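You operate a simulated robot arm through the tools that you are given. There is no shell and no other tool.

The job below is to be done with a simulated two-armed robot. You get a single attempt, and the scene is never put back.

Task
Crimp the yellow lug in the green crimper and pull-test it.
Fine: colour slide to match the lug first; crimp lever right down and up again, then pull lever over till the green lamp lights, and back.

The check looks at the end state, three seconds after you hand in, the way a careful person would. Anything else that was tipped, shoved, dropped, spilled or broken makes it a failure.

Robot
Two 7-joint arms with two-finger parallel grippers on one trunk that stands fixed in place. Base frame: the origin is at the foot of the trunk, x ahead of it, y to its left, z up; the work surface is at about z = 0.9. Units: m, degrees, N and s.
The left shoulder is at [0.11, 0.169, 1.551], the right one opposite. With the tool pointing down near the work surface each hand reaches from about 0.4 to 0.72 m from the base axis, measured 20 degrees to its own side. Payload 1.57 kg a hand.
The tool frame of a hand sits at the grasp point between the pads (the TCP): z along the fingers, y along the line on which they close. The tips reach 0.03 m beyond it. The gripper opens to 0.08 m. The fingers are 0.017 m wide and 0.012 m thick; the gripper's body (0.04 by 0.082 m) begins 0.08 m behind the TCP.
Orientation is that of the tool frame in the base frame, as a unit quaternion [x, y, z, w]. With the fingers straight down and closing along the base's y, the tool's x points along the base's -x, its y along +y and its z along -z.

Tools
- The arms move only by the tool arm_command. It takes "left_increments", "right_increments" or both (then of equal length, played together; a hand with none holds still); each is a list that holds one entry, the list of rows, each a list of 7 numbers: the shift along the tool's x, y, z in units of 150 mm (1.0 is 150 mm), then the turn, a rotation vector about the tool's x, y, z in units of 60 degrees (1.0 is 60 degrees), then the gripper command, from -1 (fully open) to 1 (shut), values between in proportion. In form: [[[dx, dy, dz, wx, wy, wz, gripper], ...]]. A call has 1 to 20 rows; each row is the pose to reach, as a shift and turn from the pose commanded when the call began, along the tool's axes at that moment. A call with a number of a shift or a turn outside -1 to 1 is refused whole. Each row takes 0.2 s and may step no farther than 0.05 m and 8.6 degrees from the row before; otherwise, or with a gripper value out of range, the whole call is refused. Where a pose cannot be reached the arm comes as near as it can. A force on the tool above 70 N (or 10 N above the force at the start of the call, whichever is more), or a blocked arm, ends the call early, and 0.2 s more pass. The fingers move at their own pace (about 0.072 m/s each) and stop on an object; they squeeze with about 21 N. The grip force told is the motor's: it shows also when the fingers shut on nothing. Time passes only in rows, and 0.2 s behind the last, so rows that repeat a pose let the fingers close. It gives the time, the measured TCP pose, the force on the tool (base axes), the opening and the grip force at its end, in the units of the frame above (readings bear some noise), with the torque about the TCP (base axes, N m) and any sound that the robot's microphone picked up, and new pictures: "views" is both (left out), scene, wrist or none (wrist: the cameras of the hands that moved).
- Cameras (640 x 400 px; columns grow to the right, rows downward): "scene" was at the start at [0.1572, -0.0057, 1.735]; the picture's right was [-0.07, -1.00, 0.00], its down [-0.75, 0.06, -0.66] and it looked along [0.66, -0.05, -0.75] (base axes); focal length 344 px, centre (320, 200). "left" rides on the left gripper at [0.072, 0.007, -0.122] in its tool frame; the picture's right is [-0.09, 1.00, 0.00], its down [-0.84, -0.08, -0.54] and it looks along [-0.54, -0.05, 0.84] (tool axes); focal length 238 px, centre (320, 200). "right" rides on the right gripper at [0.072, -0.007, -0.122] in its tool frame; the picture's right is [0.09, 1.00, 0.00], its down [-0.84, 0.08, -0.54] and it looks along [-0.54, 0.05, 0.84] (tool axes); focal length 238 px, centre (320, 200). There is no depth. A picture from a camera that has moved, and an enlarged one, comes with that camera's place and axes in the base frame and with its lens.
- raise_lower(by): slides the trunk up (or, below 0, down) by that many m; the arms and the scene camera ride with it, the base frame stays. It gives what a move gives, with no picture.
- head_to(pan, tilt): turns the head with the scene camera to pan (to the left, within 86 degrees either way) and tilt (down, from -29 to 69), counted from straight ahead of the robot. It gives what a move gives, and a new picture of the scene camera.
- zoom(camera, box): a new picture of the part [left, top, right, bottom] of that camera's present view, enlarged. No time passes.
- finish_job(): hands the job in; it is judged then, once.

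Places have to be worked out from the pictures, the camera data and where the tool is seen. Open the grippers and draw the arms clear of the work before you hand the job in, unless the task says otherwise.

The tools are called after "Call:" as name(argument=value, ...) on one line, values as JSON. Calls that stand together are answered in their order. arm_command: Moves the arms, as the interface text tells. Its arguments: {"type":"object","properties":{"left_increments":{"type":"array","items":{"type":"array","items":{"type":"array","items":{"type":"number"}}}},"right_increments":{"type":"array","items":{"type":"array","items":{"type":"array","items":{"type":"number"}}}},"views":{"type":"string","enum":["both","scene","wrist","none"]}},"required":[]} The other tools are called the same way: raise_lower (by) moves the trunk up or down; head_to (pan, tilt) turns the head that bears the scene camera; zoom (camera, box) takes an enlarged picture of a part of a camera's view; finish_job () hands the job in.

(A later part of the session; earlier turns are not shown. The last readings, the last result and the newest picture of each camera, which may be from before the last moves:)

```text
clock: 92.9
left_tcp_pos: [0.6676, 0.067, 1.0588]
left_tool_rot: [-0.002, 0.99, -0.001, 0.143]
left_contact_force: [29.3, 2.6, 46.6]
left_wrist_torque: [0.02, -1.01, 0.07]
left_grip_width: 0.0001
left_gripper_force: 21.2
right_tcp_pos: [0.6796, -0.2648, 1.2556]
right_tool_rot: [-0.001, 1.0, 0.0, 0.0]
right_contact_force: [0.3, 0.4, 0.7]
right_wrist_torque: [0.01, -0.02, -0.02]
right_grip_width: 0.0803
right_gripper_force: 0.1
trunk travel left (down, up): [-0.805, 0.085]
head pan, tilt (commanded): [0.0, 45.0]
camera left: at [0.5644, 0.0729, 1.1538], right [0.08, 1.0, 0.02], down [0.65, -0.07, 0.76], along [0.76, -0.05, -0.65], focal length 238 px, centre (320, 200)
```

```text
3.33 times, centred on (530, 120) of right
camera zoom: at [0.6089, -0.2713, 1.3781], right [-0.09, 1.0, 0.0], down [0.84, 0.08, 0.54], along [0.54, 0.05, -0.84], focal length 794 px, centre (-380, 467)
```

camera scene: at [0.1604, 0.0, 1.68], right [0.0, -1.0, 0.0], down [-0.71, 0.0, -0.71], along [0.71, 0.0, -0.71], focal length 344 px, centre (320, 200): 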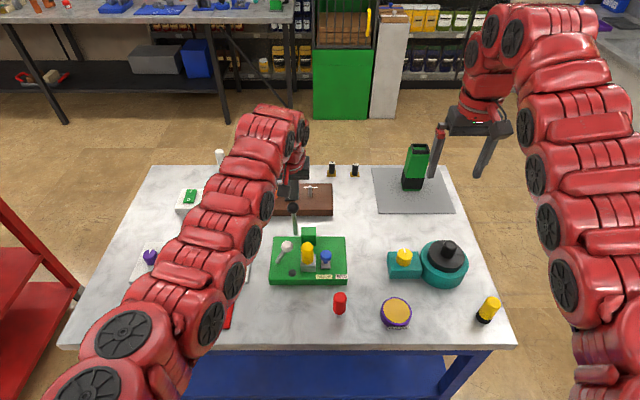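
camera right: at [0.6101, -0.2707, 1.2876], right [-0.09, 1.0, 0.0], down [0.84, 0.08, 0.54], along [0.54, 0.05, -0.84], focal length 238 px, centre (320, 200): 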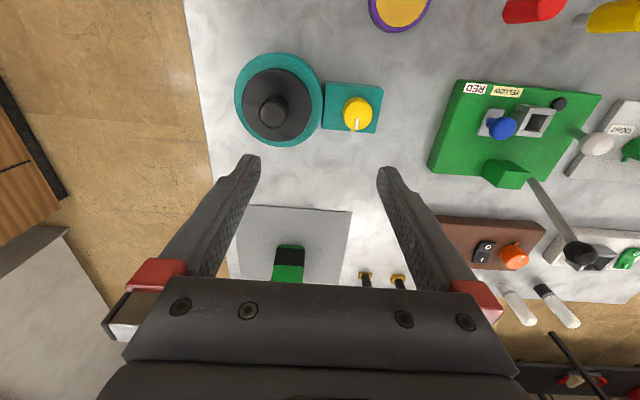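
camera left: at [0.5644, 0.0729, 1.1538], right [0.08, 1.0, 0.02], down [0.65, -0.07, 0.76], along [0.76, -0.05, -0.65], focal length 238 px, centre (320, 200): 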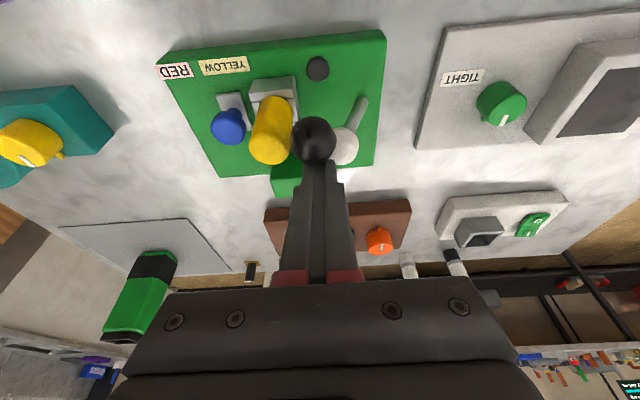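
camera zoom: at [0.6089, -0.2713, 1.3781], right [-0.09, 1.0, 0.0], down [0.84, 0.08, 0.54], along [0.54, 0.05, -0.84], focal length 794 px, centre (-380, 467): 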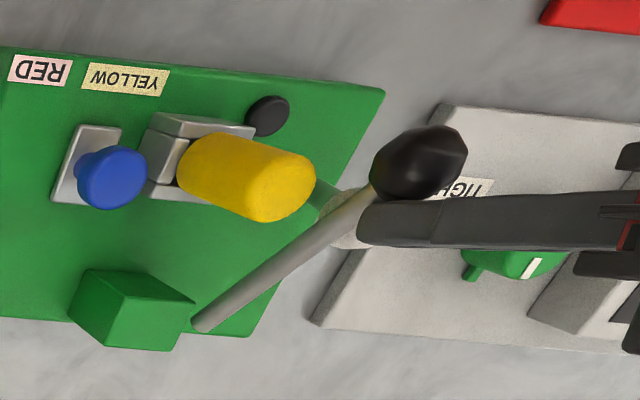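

55 N with no further movement confirms the lever is right down on its stop. I lift the fingers off and pass over the ball to its near side so I can push it back up.

Call:
arm_command(left_increments=[[[-0.042, 0, -0.071, 0, 0, 0, 1], [-0.076, 0, -0.186, 0, 0, 0, 1], [-0.06, -0.017, -0.274, 0, 0.073, 0, 1], [0.017, -0.017, -0.297, 0, 0.14, 0, 1], [0.117, -0.017, -0.312, 0, 0.207, 0, 1], [0.2125, -0.017, -0.34, 0, 0.273, 0, 1], [0.264, -0.017, -0.355, 0, 0.273, 0, 1], [0.264, -0.017, -0.355, 0, 0.273, 0, 1]]], views="both")

Call:
zoom(camera="right", box=[460, 60, 600, 180])

Call:
zoom(camera="left", box=[210, 60, 430, 260])

```text
clock: 94.4
left_tcp_pos: [0.6379, 0.0733, 1.078]
left_tool_rot: [0.003, 0.999, -0.009, 0.036]
left_contact_force: [-30.7, 0.9, 35.1]
left_wrist_torque: [-0.18, 0.54, -0.18]
left_grip_width: 0.0
left_gripper_force: 21.9
left hand out of reach, approached as far as the arm can: row 4, 5, 6, 7
right_tcp_pos: [0.6736, -0.2639, 1.2573]
right_tool_rot: [0.0, 1.0, 0.001, 0.002]
right_contact_force: [-0.8, 0.0, 0.3]
right_wrist_torque: [0.05, 0.02, 0.01]
right_grip_width: 0.0801
right_gripper_force: 0.2
trunk travel left (down, up): [-0.805, 0.085]
head pan, tilt (commanded): [0.0, 45.0]
stopped in row 7 (left hand): the force on the tool passed its limit at 280 N (the readings are from after the stop); the commanded pose is now the measured one
camera scene: at [0.1522, 0.0003, 1.6809], right [0.0, -1.0, 0.0], down [-0.7, 0.0, -0.71], along [0.71, 0.0, -0.7], focal length 344 px, centre (320, 200)
camera left: at [0.5577, 0.082, 1.1924], right [0.1, 0.99, -0.01], down [0.8, -0.07, 0.6], along [0.6, -0.07, -0.8], focal length 238 px, centre (320, 200)
```

scene: 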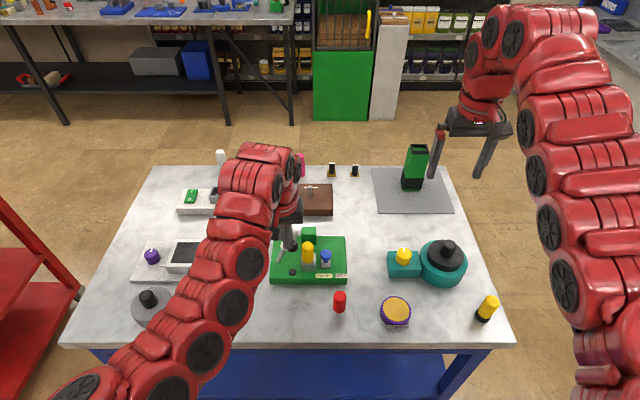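
left: 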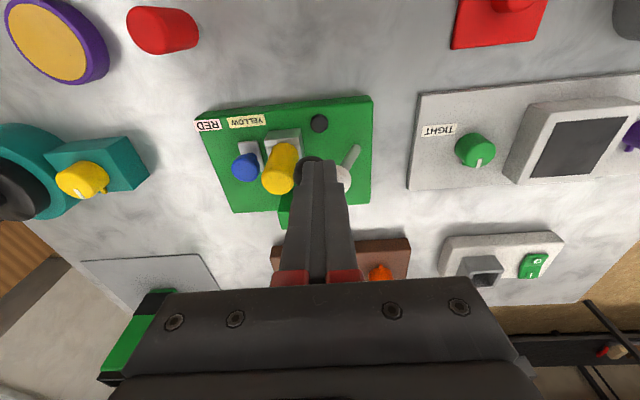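

```text
3.33 times, centred on (530, 120) of right
camera zoom: at [0.6029, -0.2706, 1.3795], right [-0.09, 1.0, 0.0], down [0.83, 0.08, 0.55], along [0.54, 0.05, -0.84], focal length 794 px, centre (-380, 467)
```

zoom: 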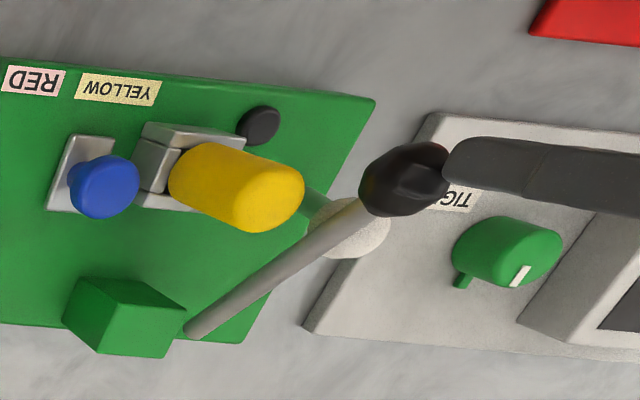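

```text
2.00 times, centred on (320, 160) of left
camera zoom: at [0.5577, 0.082, 1.1924], right [0.1, 0.99, -0.01], down [0.8, -0.07, 0.6], along [0.6, -0.07, -0.8], focal length 477 px, centre (320, 280)
```

zoom: 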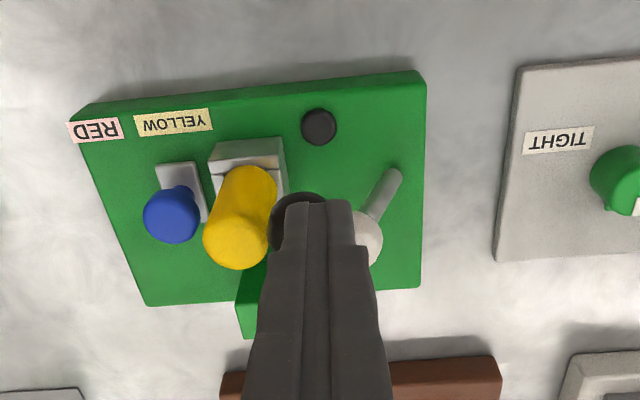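

The path went out of reach and the tip came down on top of the ball. Raising the trunk lifts the hand straight up off it and also gives more room near the body.

Call:
raise_lower(by=0.06)

Call:
zoom(camera="right", box=[440, 60, 640, 260])

Call:
zoom(camera="scene", box=[240, 180, 380, 310])

Call:
zoom(camera="left", box=[190, 60, 430, 260])

```text
clock: 95.4
left_tcp_pos: [0.6448, 0.0745, 1.1324]
left_tool_rot: [0.002, 0.999, -0.009, 0.034]
left_contact_force: [0.3, -0.5, 0.5]
left_wrist_torque: [0.01, 0.0, -0.02]
left_grip_width: 0.0
left_gripper_force: 21.4
right_tcp_pos: [0.6815, -0.2642, 1.3138]
right_tool_rot: [0.001, 1.0, 0.0, 0.0]
right_contact_force: [-0.7, 0.8, 0.0]
right_wrist_torque: [0.01, 0.03, 0.02]
right_grip_width: 0.0802
right_gripper_force: 0.0
trunk travel left (down, up): [-0.865, 0.025]
head pan, tilt (commanded): [0.0, 45.0]
```

```text
2.00 times, centred on (540, 160) of right
camera zoom: at [0.6115, -0.271, 1.4354], right [-0.09, 1.0, 0.0], down [0.84, 0.08, 0.54], along [0.54, 0.05, -0.84], focal length 477 px, centre (-120, 280)
```

zoom: 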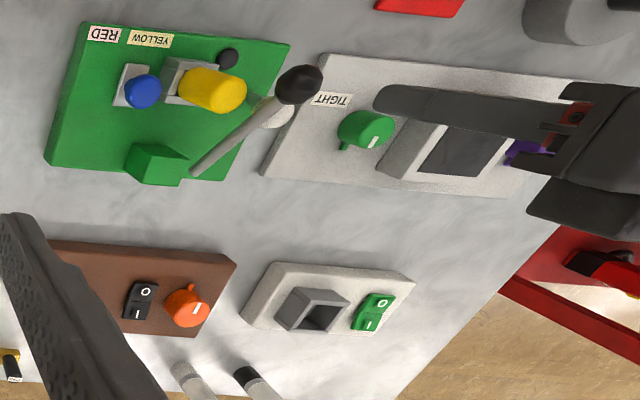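

```text
3.08 times, centred on (310, 245) of scene
camera zoom: at [0.1627, -0.0001, 1.7397], right [0.0, -1.0, 0.0], down [-0.71, 0.0, -0.71], along [0.71, 0.0, -0.71], focal length 1060 px, centre (351, 62)
```

zoom: 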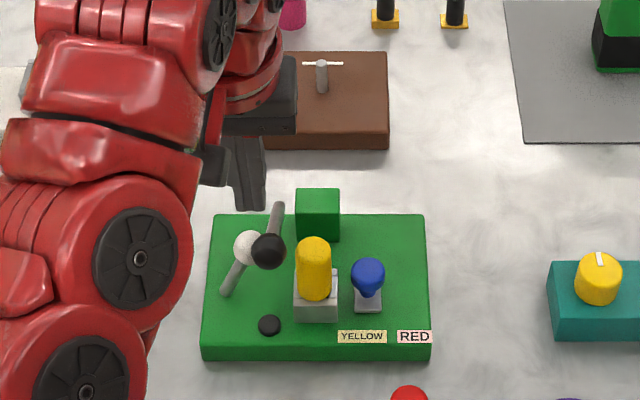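

```text
2.00 times, centred on (310, 160) of left
camera zoom: at [0.5661, 0.0829, 1.2473], right [0.1, 1.0, -0.01], down [0.8, -0.07, 0.6], along [0.59, -0.07, -0.8], focal length 477 px, centre (340, 280)
```

zoom: 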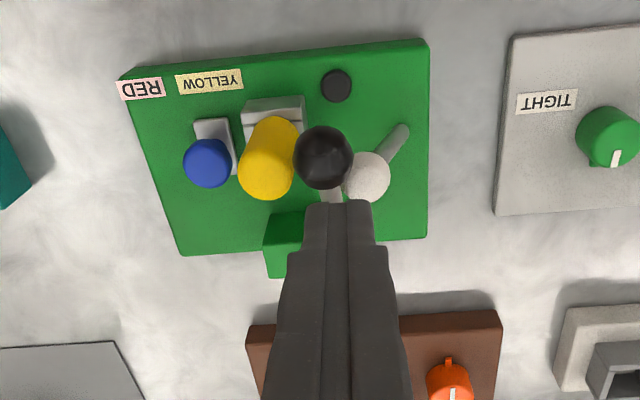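

The hand is free and the lever stays down, held at about 54°. I raise the trunk to its top and move the closed fingers in front of the ball, high first.

Call:
raise_lower(by=0.025)

Call:
arm_command(left_increments=[[[0.0625, -0.027, 0.129, -0.006, 0.02, 0, 1], [0.126, -0.067, 0.272, -0.012, 0.045, 0, 1], [0.213, -0.067, 0.366, -0.017, 0.065, 0, 1], [0.251, -0.067, 0.43, -0.017, 0.065, 0, 1], [0.251, -0.067, 0.43, -0.017, 0.065, 0, 1]]], views="wrist")

Call:
zoom(camera="right", box=[440, 40, 640, 240])

```text
clock: 96.1
left_tcp_pos: [0.6451, 0.0744, 1.1577]
left_tool_rot: [0.002, 0.999, -0.008, 0.034]
left_contact_force: [0.2, -0.2, 0.5]
left_wrist_torque: [-0.02, 0.02, 0.01]
left_grip_width: 0.0
left_gripper_force: 21.2
right_tcp_pos: [0.6802, -0.2644, 1.3394]
right_tool_rot: [0.0, 1.0, 0.001, -0.001]
right_contact_force: [0.1, 0.6, 0.3]
right_wrist_torque: [0.0, 0.02, 0.02]
right_grip_width: 0.08
right_gripper_force: 0.2
trunk travel left (down, up): [-0.89, 0.0]
head pan, tilt (commanded): [0.0, 45.0]
```

```text
clock: 97.3
left_tcp_pos: [0.6113, 0.0651, 1.0914]
left_tool_rot: [0.001, 1.0, 0.001, -0.001]
left_contact_force: [0.1, 0.3, 0.0]
left_wrist_torque: [-0.03, -0.01, 0.0]
left_grip_width: 0.0
left_gripper_force: 21.1
right_tcp_pos: [0.68, -0.2637, 1.3387]
right_tool_rot: [0.0, 1.0, 0.0, -0.001]
right_contact_force: [0.7, -0.4, 0.5]
right_wrist_torque: [-0.03, -0.02, 0.0]
right_grip_width: 0.0802
right_gripper_force: 0.0
trunk travel left (down, up): [-0.89, 0.0]
head pan, tilt (commanded): [0.0, 45.0]
camera left: at [0.5397, 0.0699, 1.2118], right [0.1, 1.0, 0.0], down [0.84, -0.08, 0.54], along [0.54, -0.05, -0.84], focal length 238 px, centre (320, 200)
```

left: 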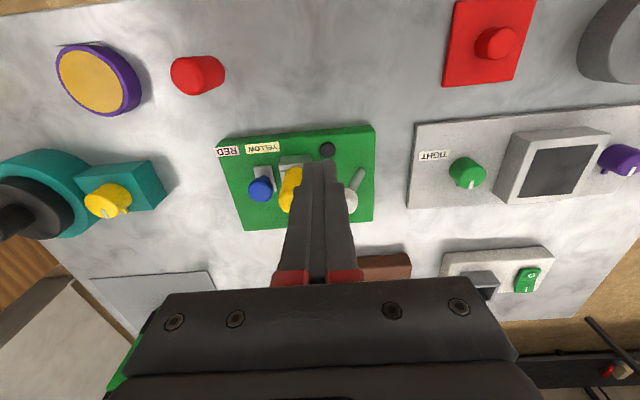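

```text
2.00 times, centred on (540, 140) of right
camera zoom: at [0.6099, -0.2707, 1.4614], right [-0.09, 1.0, 0.0], down [0.84, 0.08, 0.54], along [0.54, 0.05, -0.84], focal length 477 px, centre (-120, 320)
```

zoom: 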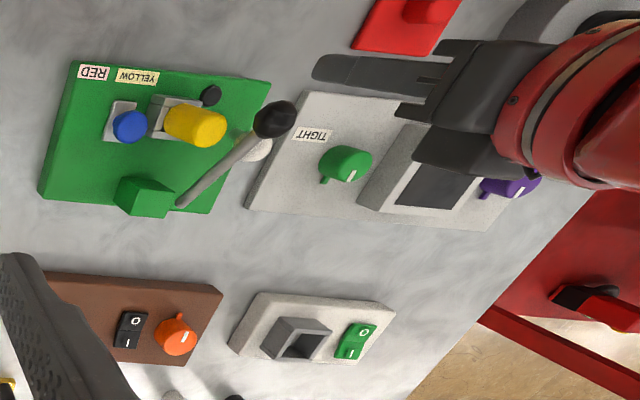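

The fingers are in front of the ball at (0.611, 0.065). I lower them beside it and push the lever back up along its arc, tilting the hand forward as it goes.

Call:
arm_command(left_increments=[[[0, 0, 0.133, 0, 0, 0, 1], [0, 0, 0.26, 0, 0, 0, 1], [-0.06, 0, 0.255, 0, 0, 0, 1], [-0.129, 0, 0.243, 0, 0, 0, 1], [-0.165, 0, 0.2, 0, -0.03, 0, 1], [-0.204, 0, 0.159, 0, -0.067, 0, 1], [-0.263, 0, 0.111, 0, -0.108, 0, 1], [-0.328, 0, 0.07, 0, -0.15, 0, 1], [-0.397, 0, 0.037, 0, -0.192, 0, 1], [-0.471, 0, 0.011, 0, -0.233, 0, 1]]], views="wrist")

Call:
zoom(camera="right", box=[440, 40, 640, 240])

Call:
zoom(camera="scene", box=[240, 180, 380, 310])

```text
clock: 99.5
left_tcp_pos: [0.682, 0.0627, 1.0896]
left_tool_rot: [0.002, 0.992, 0.001, 0.123]
left_contact_force: [0.5, 0.2, 0.2]
left_wrist_torque: [-0.01, 0.0, 0.01]
left_grip_width: 0.0
left_gripper_force: 21.6
right_tcp_pos: [0.6789, -0.2642, 1.3408]
right_tool_rot: [-0.001, 1.0, 0.0, 0.0]
right_contact_force: [-0.3, -0.1, -0.5]
right_wrist_torque: [-0.04, 0.02, 0.03]
right_grip_width: 0.0802
right_gripper_force: 0.0
trunk travel left (down, up): [-0.89, 0.0]
head pan, tilt (commanded): [0.0, 45.0]
camera left: at [0.5826, 0.0696, 1.1889], right [0.09, 1.0, 0.02], down [0.68, -0.08, 0.73], along [0.73, -0.05, -0.68], focal length 238 px, centre (320, 200)
```

left: 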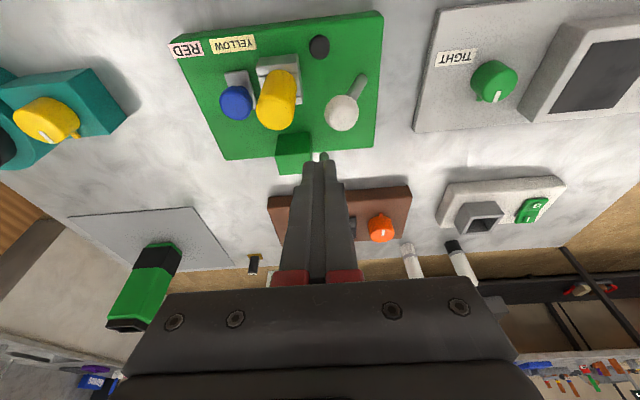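

```text
2.00 times, centred on (540, 140) of right
camera zoom: at [0.6094, -0.271, 1.4615], right [-0.09, 1.0, 0.0], down [0.84, 0.08, 0.54], along [0.54, 0.05, -0.84], focal length 477 px, centre (-120, 320)
```

zoom: 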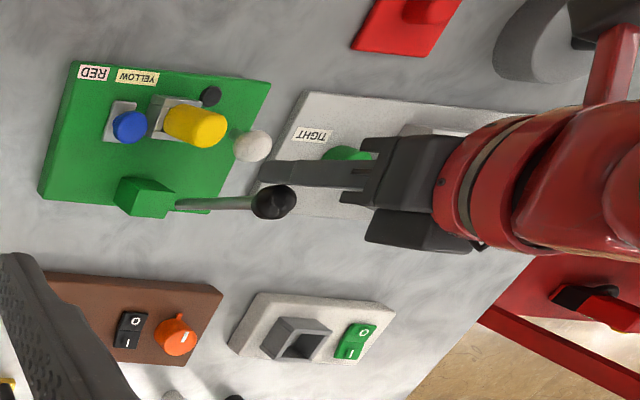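

```text
3.08 times, centred on (310, 245) of scene
camera zoom: at [0.1602, -0.0001, 1.765], right [0.0, -1.0, 0.0], down [-0.71, 0.0, -0.71], along [0.71, 0.0, -0.71], focal length 1060 px, centre (351, 62)
```

zoom: 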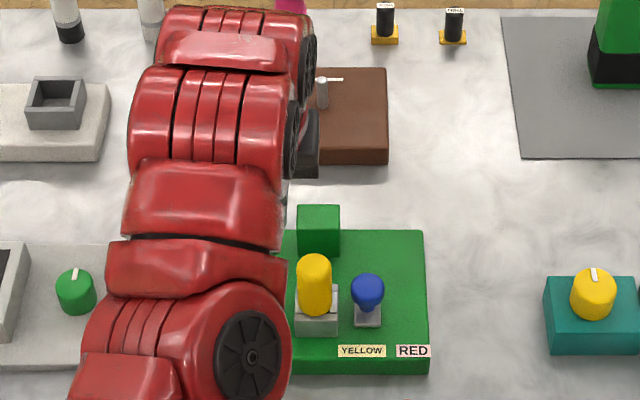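

The lever is coming up with the fingers, at about 20° now. I continue pushing it back to its upper rest.

Call:
arm_command(left_increments=[[[-0.078, 0, 0.002, 0, -0.042, 0, 1], [-0.158, 0, 0.015, 0, -0.083, 0, 1], [-0.237, 0, 0.035, 0, -0.125, 0, 1], [-0.314, 0, 0.064, 0, -0.167, 0, 1], [-0.388, 0, 0.101, 0, -0.208, 0, 1], [-0.459, 0, 0.1475, 0, -0.25, 0, 1], [-0.49, 0, 0.168, 0, -0.258, 0, 1], [-0.518, 0, 0.188, 0, -0.267, 0, 1]]], views="wrist")

Call:
zoom(camera="right", box=[440, 40, 640, 240])

```text
clock: 101.3
left_tcp_pos: [0.7586, 0.0622, 1.0841]
left_tool_rot: [0.002, 0.966, 0.0, 0.259]
left_contact_force: [-26.3, -0.1, 9.1]
left_wrist_torque: [-0.02, 0.36, 0.08]
left_grip_width: 0.0
left_gripper_force: 21.3
right_tcp_pos: [0.6747, -0.2643, 1.3439]
right_tool_rot: [0.0, 1.0, 0.0, 0.003]
right_contact_force: [0.9, -0.5, -1.0]
right_wrist_torque: [-0.01, -0.02, -0.03]
right_grip_width: 0.0802
right_gripper_force: 0.1
trunk travel left (down, up): [-0.89, 0.0]
head pan, tilt (commanded): [0.0, 45.0]
camera left: at [0.6355, 0.0686, 1.1519], right [0.08, 1.0, 0.05], down [0.45, -0.08, 0.89], along [0.89, -0.05, -0.46], focal length 238 px, centre (320, 200)
```

left: 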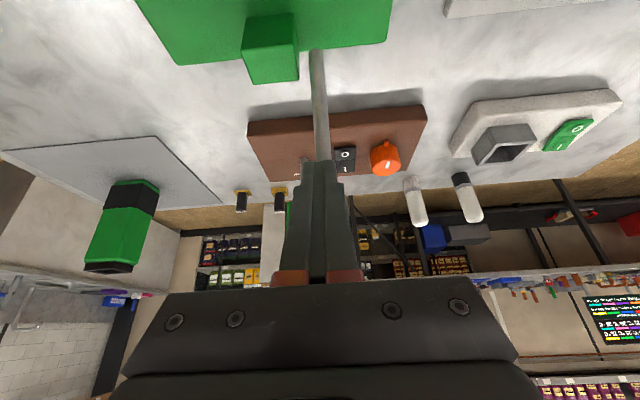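

```text
2.00 times, centred on (540, 140) of right
camera zoom: at [0.6029, -0.271, 1.4643], right [-0.09, 1.0, 0.0], down [0.83, 0.08, 0.55], along [0.54, 0.05, -0.84], focal length 477 px, centre (-120, 320)
```

zoom: 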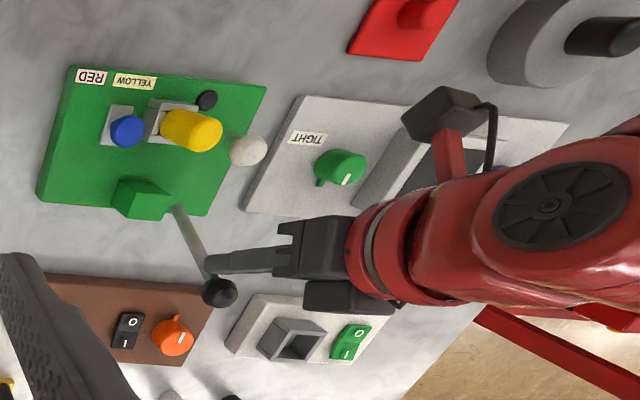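

The lever is back at its upper stop (26 N reaction, ball at about (0.793, 1.074), where it began). I back the fingers away and up, returning the hand to vertical.

Call:
arm_command(left_increments=[[[0.056, 0, -0.063, 0, 0, 0, 1], [0.078, 0, -0.199, 0, 0.05, 0, 1], [0.069, 0, -0.348, 0, 0.133, 0, 1], [0.0765, 0, -0.4675, 0, 0.25, 0, 1], [0.1175, 0, -0.53, 0, 0.367, 0, 1], [0.146, 0, -0.546, 0, 0.5, 0, 1], [0.146, 0, -0.546, 0, 0.5, 0, 1]]], views="both")

Call:
zoom(camera="right", box=[440, 40, 640, 240])

Call:
zoom(camera="scene", box=[240, 180, 380, 310])

```text
clock: 102.9
left_tcp_pos: [0.7043, 0.066, 1.1407]
left_tool_rot: [0.002, 1.0, -0.001, 0.0]
left_contact_force: [-0.9, -0.1, -0.3]
left_wrist_torque: [-0.03, 0.03, 0.02]
left_grip_width: 0.0
left_gripper_force: 21.6
right_tcp_pos: [0.6798, -0.2652, 1.3401]
right_tool_rot: [0.0, 1.0, 0.0, 0.0]
right_contact_force: [0.4, -0.3, -0.6]
right_wrist_torque: [0.02, -0.03, 0.03]
right_grip_width: 0.08
right_gripper_force: 0.1
trunk travel left (down, up): [-0.89, 0.0]
head pan, tilt (commanded): [0.0, 45.0]
camera scene: at [0.1608, 0.0001, 1.7649], right [0.0, -1.0, 0.0], down [-0.71, 0.0, -0.71], along [0.71, 0.0, -0.71], focal length 344 px, centre (320, 200)
camera left: at [0.6322, 0.0707, 1.2621], right [0.1, 1.0, 0.0], down [0.84, -0.08, 0.54], along [0.54, -0.05, -0.84], focal length 238 px, centre (320, 200)
```

scene: 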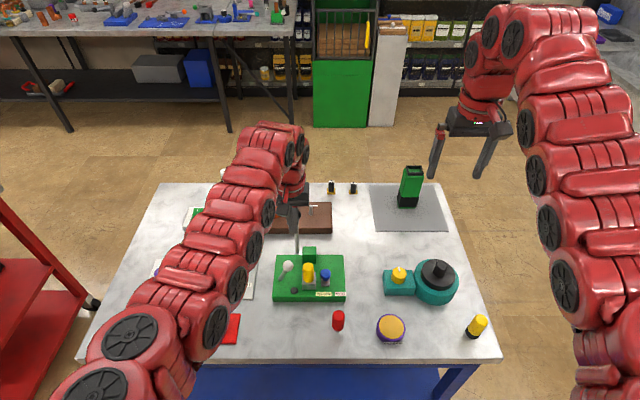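
left: 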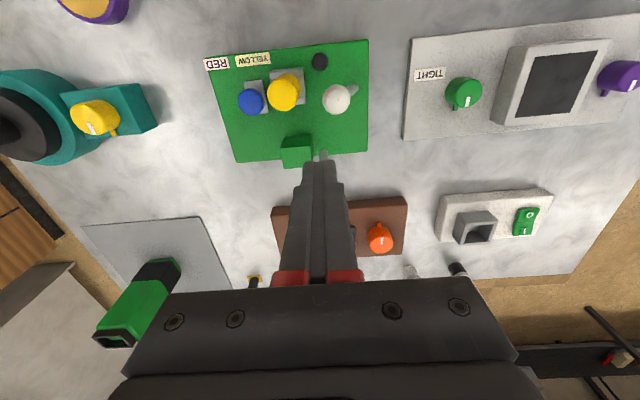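

```text
2.00 times, centred on (540, 140) of right
camera zoom: at [0.6099, -0.2708, 1.4613], right [-0.09, 1.0, 0.0], down [0.84, 0.08, 0.54], along [0.54, 0.05, -0.84], focal length 477 px, centre (-120, 320)
```

zoom: 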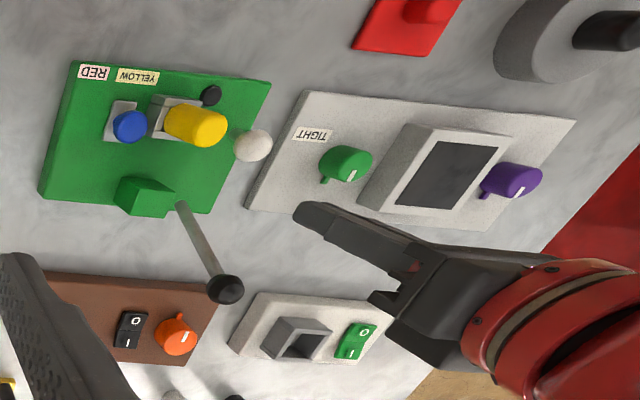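

```text
3.08 times, centred on (310, 245) of scene
camera zoom: at [0.1608, 0.0001, 1.7649], right [0.0, -1.0, 0.0], down [-0.71, 0.0, -0.71], along [0.71, 0.0, -0.71], focal length 1060 px, centre (351, 62)
```

zoom: 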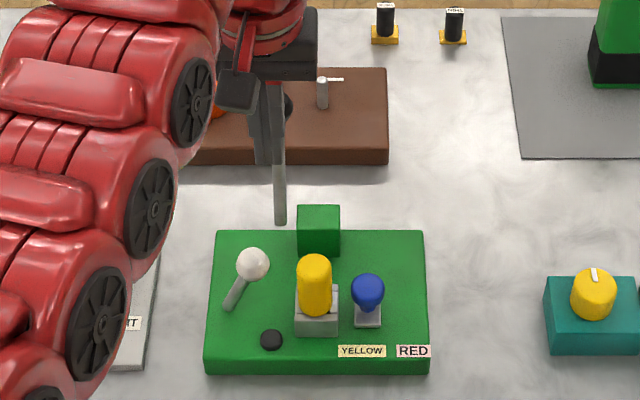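

Black lever up again, lug and slide undisturbed. Next the white pull lever, its ball at about (0.681, 0.084, 0.998): I turn the left hand 90° so the fingers close along x, above it.

Call:
arm_command(left_increments=[[[0.02, 0.03, 0, 0, 0, 0.125, 1], [0.04, 0.06, 0, 0, 0, 0.25, 0.5], [0.06, 0.09, 0, 0, 0, 0.375, 0], [0.08, 0.12, 0, 0, 0, 0.5, -0.5], [0.1, 0.15, 0, 0, 0, 0.625, -0.5], [0.12, 0.18, 0, 0, 0, 0.75, -0.5], [0.14, 0.21, 0, 0, 0, 0.875, -0.5], [0.153, 0.227, 0, 0, 0, 1.0, -0.5]]], views="none")

Call:
arm_command(left_increments=[[[0, 0, 0, 0, 0, 0.125, -0.5], [0, 0, 0, 0, 0, 0.25, -0.5], [0, 0, 0, 0, 0, 0.375, -0.5], [0, 0, 0, 0, 0, 0.5, -0.5], [0, 0, 0, 0, 0, 0.5, -0.5]]], views="both")

```text
clock: 104.7
left_tcp_pos: [0.6823, 0.0978, 1.1407]
left_tool_rot: [0.503, 0.864, 0.001, -0.001]
left_contact_force: [0.4, -0.1, 0.5]
left_wrist_torque: [-0.01, 0.0, -0.01]
left_grip_width: 0.0602
left_gripper_force: 0.1
right_tcp_pos: [0.6803, -0.2636, 1.3401]
right_tool_rot: [0.0, 1.0, 0.0, -0.001]
right_contact_force: [0.6, -0.1, -0.2]
right_wrist_torque: [0.03, -0.04, 0.0]
right_grip_width: 0.0798
right_gripper_force: 0.1
trunk travel left (down, up): [-0.89, 0.0]
head pan, tilt (commanded): [0.0, 45.0]
```

```text
clock: 105.9
left_tcp_pos: [0.6825, 0.0973, 1.1398]
left_tool_rot: [0.709, 0.705, 0.001, 0.0]
left_contact_force: [-0.1, -0.2, 0.6]
left_wrist_torque: [0.02, 0.0, 0.0]
left_grip_width: 0.06
left_gripper_force: 0.1
right_tcp_pos: [0.6805, -0.264, 1.3388]
right_tool_rot: [0.0, 1.0, -0.001, 0.0]
right_contact_force: [0.5, 0.2, -0.2]
right_wrist_torque: [0.01, 0.03, 0.02]
right_grip_width: 0.0801
right_gripper_force: 0.0
trunk travel left (down, up): [-0.89, 0.0]
head pan, tilt (commanded): [0.0, 45.0]
camera scene: at [0.1604, 0.0, 1.765], right [0.0, -1.0, 0.0], down [-0.71, 0.0, -0.71], along [0.71, 0.0, -0.71], focal length 344 px, centre (320, 200)
camera left: at [0.6888, 0.1684, 1.262], right [1.0, -0.1, 0.0], down [-0.08, -0.84, 0.54], along [-0.05, -0.54, -0.84], focal length 238 px, centre (320, 200)
```

scene: 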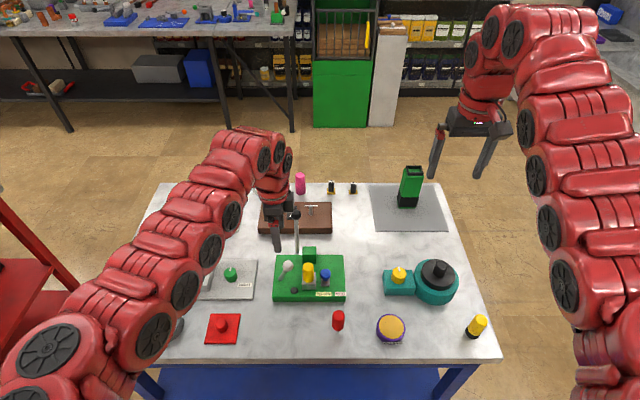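
left: 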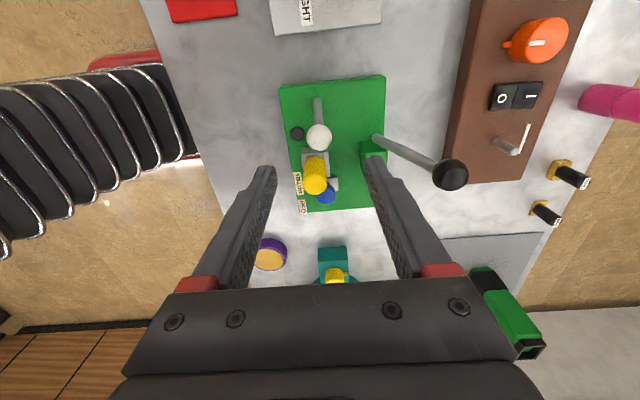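

The white ball is at about (0.680, 0.084) in the hand camera. I lower the trunk 60 mm for reach, then centre over the ball and lower the open fingers around it.

Call:
raise_lower(by=-0.06)

Call:
arm_command(left_increments=[[[-0.045, -0.007, 0.03, 0, 0, 0, -0.5], [-0.091, -0.0147, 0.08, 0, 0, 0, -0.5], [-0.091, -0.0147, 0.18, 0, 0, 0, -0.5], [-0.091, -0.0147, 0.18, 0, 0, 0, -0.5]]], views="wrist")

Call:
zoom(camera="left", box=[250, 80, 390, 220])

Call:
zoom(camera="scene", box=[250, 210, 360, 300])

```text
clock: 106.9
left_tcp_pos: [0.6822, 0.0975, 1.0806]
left_tool_rot: [0.708, 0.706, 0.001, 0.0]
left_contact_force: [-0.2, -0.2, 0.0]
left_wrist_torque: [0.01, 0.01, -0.01]
left_grip_width: 0.0602
left_gripper_force: 0.1
right_tcp_pos: [0.6788, -0.2643, 1.2799]
right_tool_rot: [0.0, 1.0, 0.001, 0.0]
right_contact_force: [-0.1, 0.2, 0.0]
right_wrist_torque: [0.02, 0.01, 0.01]
right_grip_width: 0.0799
right_gripper_force: 0.0
trunk travel left (down, up): [-0.83, 0.06]
head pan, tilt (commanded): [0.0, 45.0]
```

```text
clock: 107.9
left_tcp_pos: [0.6804, 0.0826, 1.055]
left_tool_rot: [0.709, 0.705, 0.002, 0.0]
left_contact_force: [0.2, -0.6, 1.1]
left_wrist_torque: [0.02, -0.03, 0.0]
left_grip_width: 0.0598
left_gripper_force: 0.0
right_tcp_pos: [0.6798, -0.2636, 1.279]
right_tool_rot: [0.0, 1.0, 0.001, -0.001]
right_contact_force: [0.3, -0.3, 0.6]
right_wrist_torque: [-0.02, 0.01, -0.01]
right_grip_width: 0.08
right_gripper_force: 0.1
trunk travel left (down, up): [-0.83, 0.06]
head pan, tilt (commanded): [0.0, 45.0]
camera left: at [0.6862, 0.1546, 1.1754], right [1.0, -0.1, 0.0], down [-0.08, -0.84, 0.54], along [-0.05, -0.54, -0.84], focal length 238 px, centre (320, 200)
```

left: 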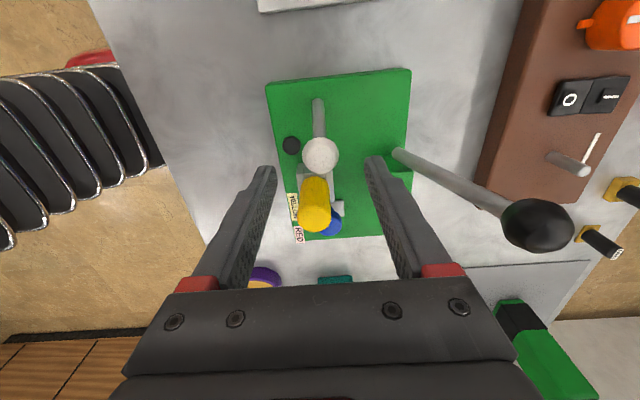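

```text
2.86 times, centred on (320, 150) of left
camera zoom: at [0.6862, 0.1546, 1.1754], right [1.0, -0.1, 0.0], down [-0.08, -0.84, 0.54], along [-0.05, -0.54, -0.84], focal length 681 px, centre (320, 343)
```

zoom: 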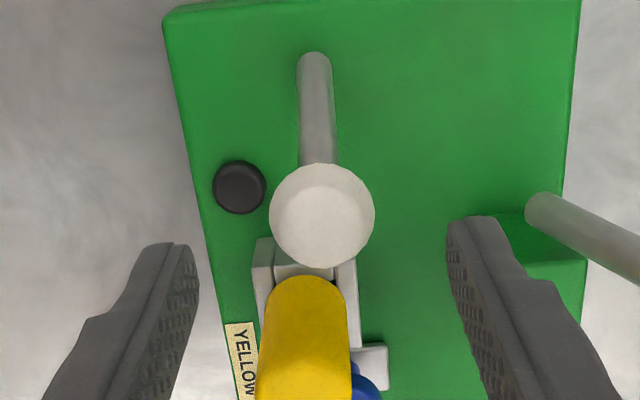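

```text
4.44 times, centred on (305, 255) of scene
camera zoom: at [0.1603, 0.0, 1.705], right [0.0, -1.0, 0.0], down [-0.71, 0.0, -0.71], along [0.71, 0.0, -0.71], focal length 1530 px, centre (387, -44)
```

zoom: 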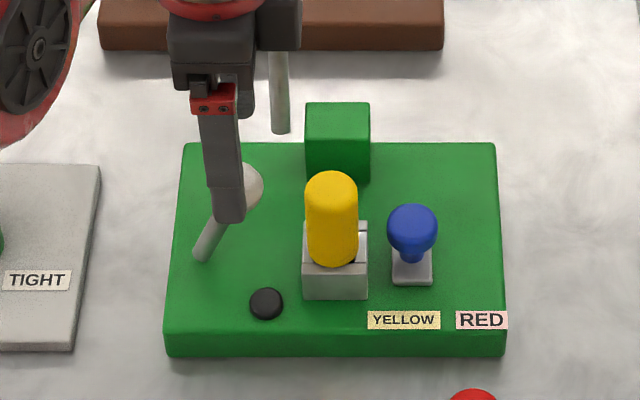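

The ball is centred at about (0.6805, 0.083). I lower the fingers around it to z 1.010 and close.

Call:
arm_command(left_increments=[[[0.003, 0, 0.1, 0, 0, 0, -0.5], [0.003, 0, 0.2, 0, 0, 0, -0.5], [0.003, 0, 0.3, 0, 0, 0, -0.5], [0.003, 0, 0.3, 0, 0, 0, -0.1], [0.003, 0, 0.3, 0, 0, 0, 0.3], [0.003, 0, 0.3, 0, 0, 0, 0.7], [0.003, 0, 0.3, 0, 0, 0, 1], [0.003, 0, 0.3, 0, 0, 0, 1]]], views="wrist")

Call:
zoom(camera="left", box=[250, 80, 390, 220])

Call:
zoom(camera="scene", box=[250, 210, 360, 300])

```text
clock: 109.7
left_tcp_pos: [0.6805, 0.0838, 1.012]
left_tool_rot: [0.708, 0.706, 0.001, 0.0]
left_contact_force: [11.9, -1.1, 5.2]
left_wrist_torque: [0.0, -0.17, -0.02]
left_grip_width: 0.0288
left_gripper_force: 38.8
right_tcp_pos: [0.6808, -0.2648, 1.2779]
right_tool_rot: [0.0, 1.0, 0.001, -0.001]
right_contact_force: [0.0, 0.5, 0.1]
right_wrist_torque: [0.01, 0.02, 0.01]
right_grip_width: 0.0803
right_gripper_force: 0.1
trunk travel left (down, up): [-0.83, 0.06]
head pan, tilt (commanded): [0.0, 45.0]
camera left: at [0.6866, 0.1544, 1.132], right [1.0, -0.1, 0.0], down [-0.08, -0.84, 0.54], along [-0.05, -0.54, -0.84], focal length 238 px, centre (320, 200)
```

left: 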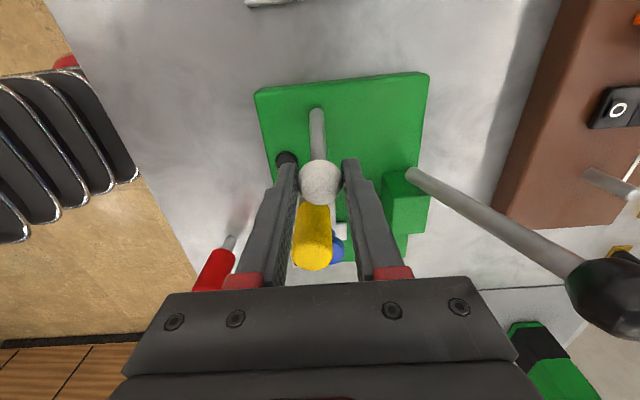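

```text
2.86 times, centred on (320, 150) of left
camera zoom: at [0.6866, 0.1544, 1.132], right [1.0, -0.1, 0.0], down [-0.08, -0.84, 0.54], along [-0.05, -0.54, -0.84], focal length 681 px, centre (320, 343)
```

zoom: 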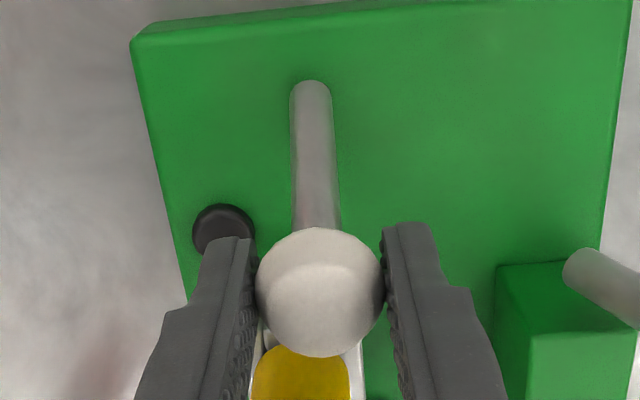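

```text
4.44 times, centred on (305, 255) of scene
camera zoom: at [0.1623, -0.0003, 1.7049], right [0.0, -1.0, 0.0], down [-0.71, 0.0, -0.71], along [0.71, 0.0, -0.71], focal length 1530 px, centre (387, -44)
```

zoom: 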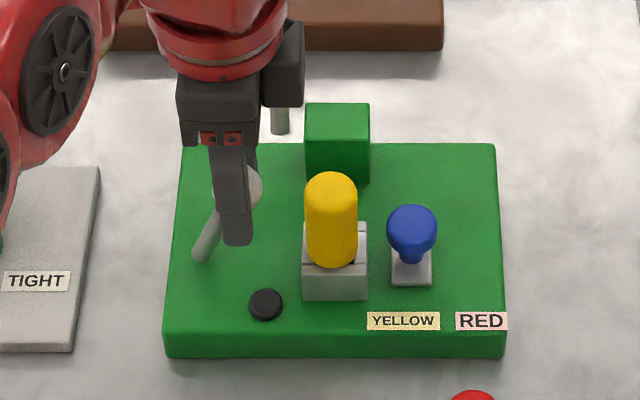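

I hold the white ball (width 0.0288). I ease the small x offset and start swinging the lever toward +y along its arc, checking force and lamp.

Call:
arm_command(left_increments=[[[0, 0.015, 0, 0, 0, 0, 1], [0.032, 0.02, -0.011, 0, 0, 0, 1], [0.065, 0.02, -0.022, 0, 0, 0, 1], [0.095, 0.02, -0.029, 0, 0, 0, 1], [0.125, 0.02, -0.035, 0, 0, 0, 1], [0.16, 0.02, -0.038, 0, 0, 0, 1], [0.194, 0.02, -0.039, 0, 0, 0, 1]]], views="wrist")

Call:
zoom(camera="left", box=[250, 80, 390, 220])

Call:
zoom(camera="scene", box=[250, 210, 360, 300])

```text
clock: 111.3
left_tcp_pos: [0.6787, 0.1105, 1.0173]
left_tool_rot: [0.709, 0.705, 0.0, 0.0]
left_contact_force: [-7.4, -14.1, 0.0]
left_wrist_torque: [-1.16, 0.05, -0.03]
left_grip_width: 0.0289
left_gripper_force: 38.8
right_tcp_pos: [0.6796, -0.2661, 1.2785]
right_tool_rot: [0.0, 1.0, 0.001, 0.001]
right_contact_force: [-0.2, -0.1, 0.5]
right_wrist_torque: [-0.01, 0.05, -0.01]
right_grip_width: 0.08
right_gripper_force: 0.1
trunk travel left (down, up): [-0.83, 0.06]
head pan, tilt (commanded): [0.0, 45.0]
camera left: at [0.687, 0.1817, 1.1369], right [1.0, -0.1, 0.0], down [-0.08, -0.84, 0.54], along [-0.05, -0.54, -0.84], focal length 238 px, centre (320, 200)
```

left: 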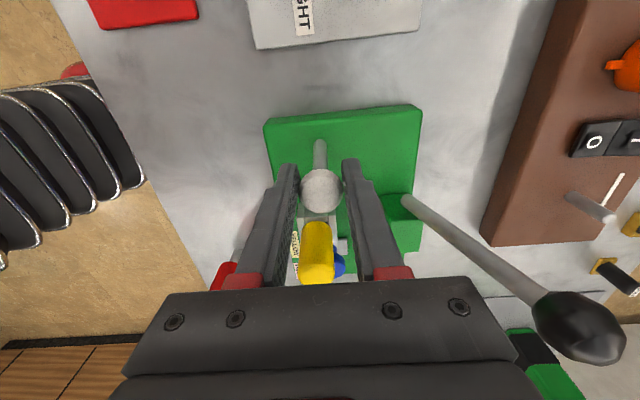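

```text
2.86 times, centred on (320, 150) of left
camera zoom: at [0.687, 0.1817, 1.1369], right [1.0, -0.1, 0.0], down [-0.08, -0.84, 0.54], along [-0.05, -0.54, -0.84], focal length 681 px, centre (320, 343)
```

zoom: 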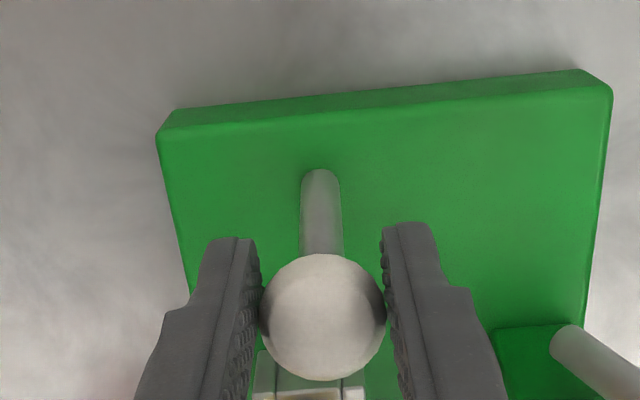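

```text
4.44 times, centred on (305, 255) of scene
camera zoom: at [0.1588, -0.0025, 1.7051], right [0.0, -1.0, 0.0], down [-0.71, 0.0, -0.71], along [0.71, 0.0, -0.71], focal length 1530 px, centre (387, -44)
```

zoom: 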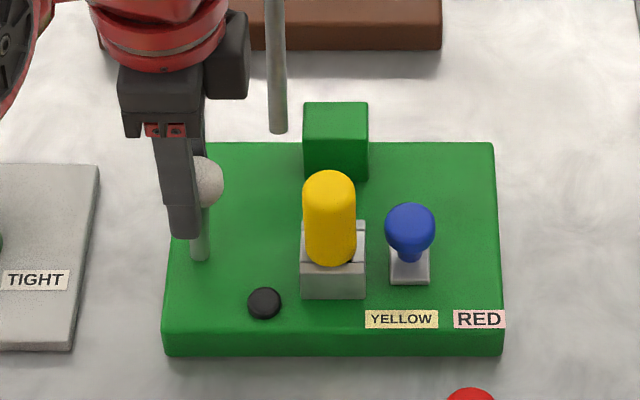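

The lever follows but is slipping in the pads under about 14 N. Now that there is room behind the ball, I release, lift, and will push from the -y side with closed fingers instead.

Call:
arm_command(left_increments=[[[0, 0, 0, 0, 0, 0, 0.5], [0, 0, 0, 0, 0, 0, 0], [0, 0, 0, 0, 0, 0, -0.4], [0, 0, -0.15, 0, 0, 0, -0.4], [0, 0, -0.3, 0, 0, 0, -0.4], [0, 0, -0.4, 0, 0, 0, 0.2], [0, 0, -0.4, 0, 0, 0, 1], [0, 0, -0.4, 0, 0, 0, 1]]], views="wrist")

Call:
zoom(camera="left", box=[230, 80, 410, 260])

Call:
zoom(camera="scene", box=[250, 210, 360, 300])

```text
clock: 113.1
left_tcp_pos: [0.6834, 0.112, 1.0756]
left_tool_rot: [0.709, 0.706, 0.002, 0.001]
left_contact_force: [-0.3, 0.6, -0.5]
left_wrist_torque: [-0.01, 0.02, 0.0]
left_grip_width: 0.0003
left_gripper_force: 20.1
right_tcp_pos: [0.6794, -0.2648, 1.2786]
right_tool_rot: [0.0, 1.0, 0.0, 0.0]
right_contact_force: [0.4, 0.0, 0.4]
right_wrist_torque: [0.02, 0.02, 0.03]
right_grip_width: 0.0802
right_gripper_force: 0.1
trunk travel left (down, up): [-0.83, 0.06]
head pan, tilt (commanded): [0.0, 45.0]
camera left: at [0.6898, 0.1831, 1.1963], right [1.0, -0.1, 0.0], down [-0.08, -0.84, 0.54], along [-0.05, -0.54, -0.84], focal length 238 px, centre (320, 200)
```

left: 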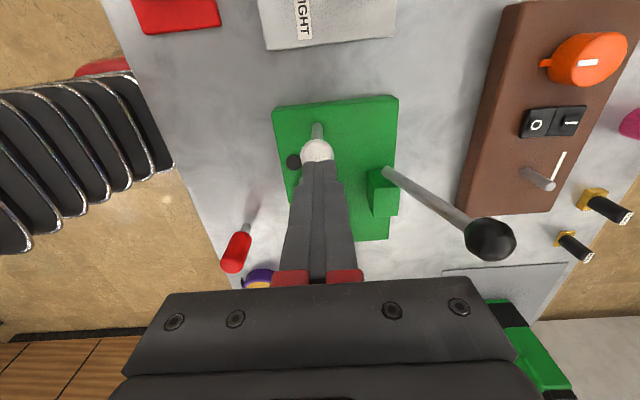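

```text
2.22 times, centred on (320, 170) of left
camera zoom: at [0.6898, 0.1831, 1.1963], right [1.0, -0.1, 0.0], down [-0.08, -0.84, 0.54], along [-0.05, -0.54, -0.84], focal length 530 px, centre (320, 267)
```

zoom: 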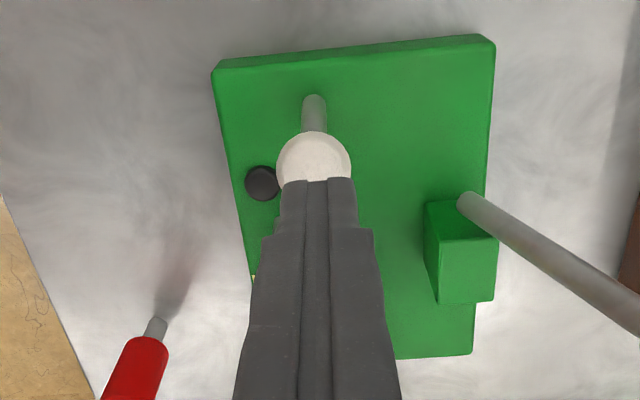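

```text
4.44 times, centred on (305, 255) of scene
camera zoom: at [0.1604, -0.0001, 1.705], right [0.0, -1.0, 0.0], down [-0.71, 0.0, -0.71], along [0.71, 0.0, -0.71], focal length 1530 px, centre (387, -44)
```

zoom: 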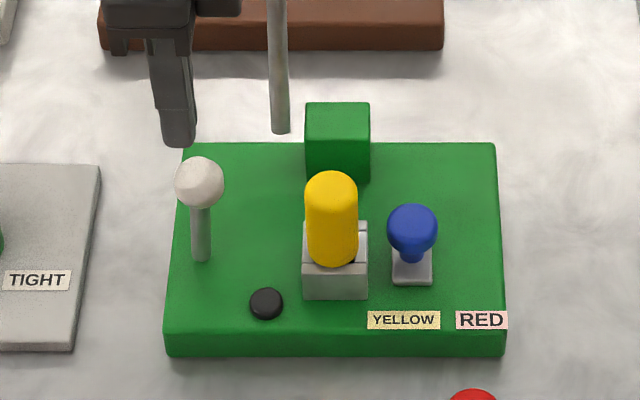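

The white lever stays where it is, nearly vertical with its ball at about (0.681, 0.106, 1.003). I move the closed fingers to its -y side and lower them.

Call:
arm_command(left_increments=[[[-0.09, -0.008, 0, 0, 0, 0, 1], [-0.18, -0.016, 0, 0, 0, 0, 1], [-0.273, -0.016, 0, 0, 0, 0, 1], [-0.273, -0.016, 0.12, 0, 0, 0, 1], [-0.273, -0.016, 0.24, 0, 0, 0, 1], [-0.273, -0.016, 0.337, 0, 0, 0, 1], [-0.273, -0.016, 0.337, 0, 0, 0, 1]]], views="wrist")

Call:
zoom(camera="left", box=[230, 80, 410, 260])

Call:
zoom(camera="scene", box=[250, 210, 360, 300])

```text
clock: 114.7
left_tcp_pos: [0.6809, 0.0708, 1.0234]
left_tool_rot: [0.708, 0.706, 0.001, 0.0]
left_contact_force: [0.1, -0.3, 0.2]
left_wrist_torque: [0.0, -0.04, 0.03]
left_grip_width: 0.0
left_gripper_force: 21.5
right_tcp_pos: [0.6782, -0.2636, 1.2798]
right_tool_rot: [0.0, 1.0, 0.0, -0.001]
right_contact_force: [-0.3, 0.3, 0.5]
right_wrist_torque: [-0.03, -0.02, 0.03]
right_grip_width: 0.08
right_gripper_force: 0.1
trunk travel left (down, up): [-0.83, 0.06]
head pan, tilt (commanded): [0.0, 45.0]
camera left: at [0.687, 0.1421, 1.1445], right [1.0, -0.1, 0.0], down [-0.08, -0.84, 0.54], along [-0.05, -0.54, -0.84], focal length 238 px, centre (320, 200)
```

left: 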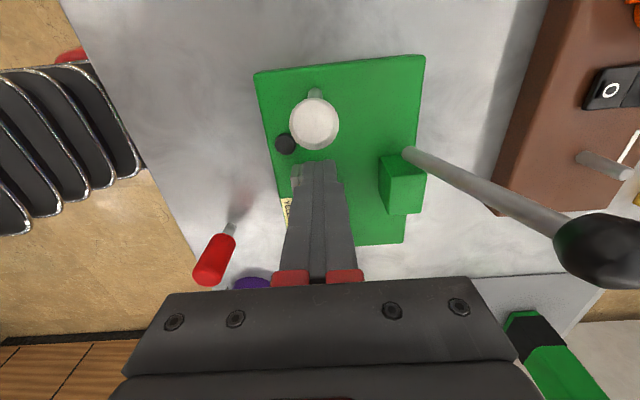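

```text
2.22 times, centred on (320, 170) of left
camera zoom: at [0.687, 0.1421, 1.1445], right [1.0, -0.1, 0.0], down [-0.08, -0.84, 0.54], along [-0.05, -0.54, -0.84], focal length 530 px, centre (320, 267)
```

zoom: 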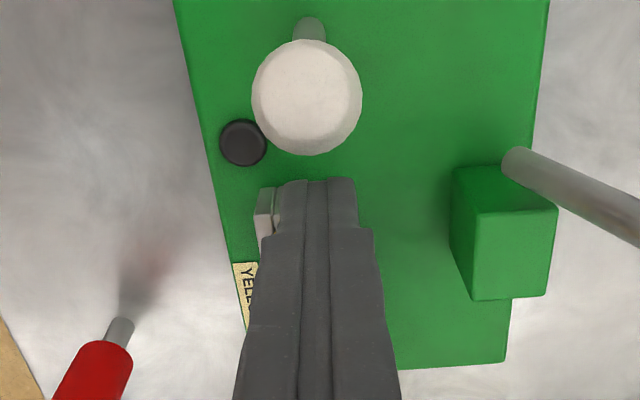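

```text
4.44 times, centred on (305, 255) of scene
camera zoom: at [0.1603, 0.0003, 1.705], right [0.0, -1.0, 0.0], down [-0.71, 0.0, -0.71], along [0.71, 0.0, -0.71], focal length 1530 px, centre (387, -44)
```

zoom: 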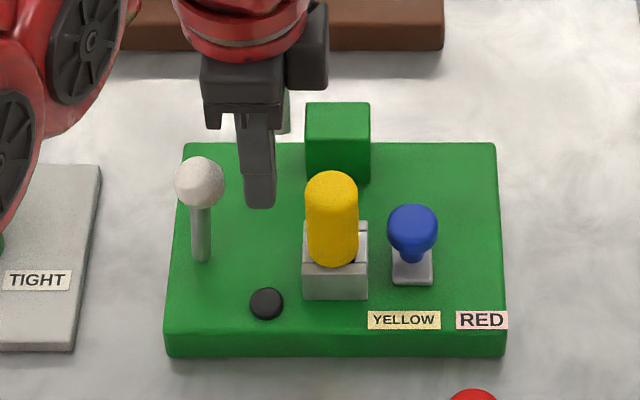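

The fingers are well placed behind the ball and clear of the lug. I push toward +y to about 12° past vertical and look at the lamp.

Call:
arm_command(left_increments=[[[0.04, 0, 0, 0, 0, 0, 1], [0.08, 0, 0, 0, 0, 0, 1], [0.115, 0, 0, 0, 0, 0, 1], [0.147, 0, 0, 0, 0, 0, 1], [0.18, 0, 0.003, 0, 0, 0, 1], [0.215, 0, 0.007, 0, 0, 0, 1]]], views="wrist")

Call:
zoom(camera="scene", box=[250, 210, 360, 300])

```text
clock: 116.1
left_tcp_pos: [0.6798, 0.1036, 1.0229]
left_tool_rot: [0.708, 0.706, 0.002, 0.0]
left_contact_force: [0.1, -0.8, 1.0]
left_wrist_torque: [0.01, 0.05, -0.03]
left_grip_width: 0.0
left_gripper_force: 21.5
right_tcp_pos: [0.6805, -0.2637, 1.2794]
right_tool_rot: [0.001, 1.0, 0.0, -0.001]
right_contact_force: [-0.3, 0.4, 0.3]
right_wrist_torque: [0.0, -0.04, 0.01]
right_grip_width: 0.0802
right_gripper_force: 0.0
trunk travel left (down, up): [-0.83, 0.06]
head pan, tilt (commanded): [0.0, 45.0]
camera left: at [0.6866, 0.1749, 1.144], right [1.0, -0.1, 0.0], down [-0.08, -0.84, 0.54], along [-0.05, -0.54, -0.84], focal length 238 px, centre (320, 200)
```

left: 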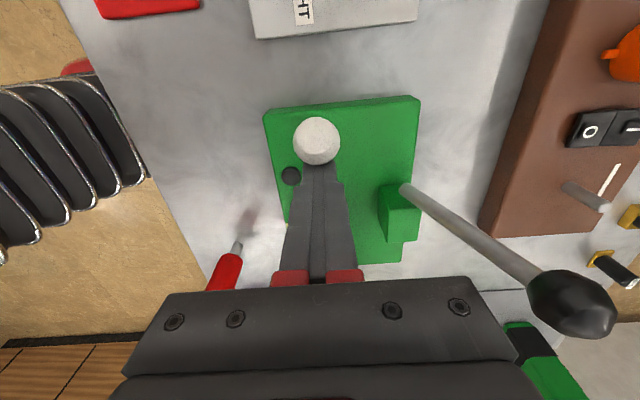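

```text
4.44 times, centred on (305, 255) of scene
camera zoom: at [0.1603, 0.0001, 1.705], right [0.0, -1.0, 0.0], down [-0.71, 0.0, -0.71], along [0.71, 0.0, -0.71], focal length 1530 px, centre (387, -44)
```

zoom: 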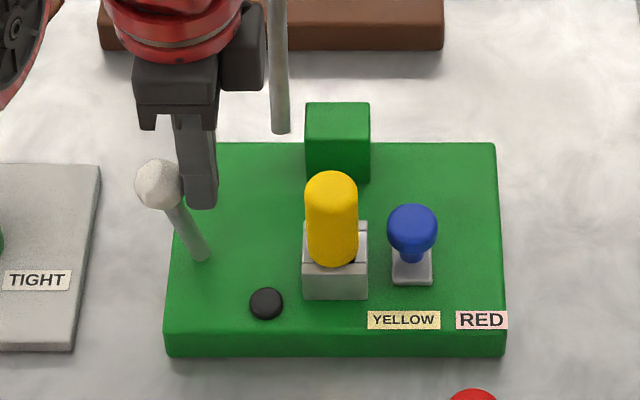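

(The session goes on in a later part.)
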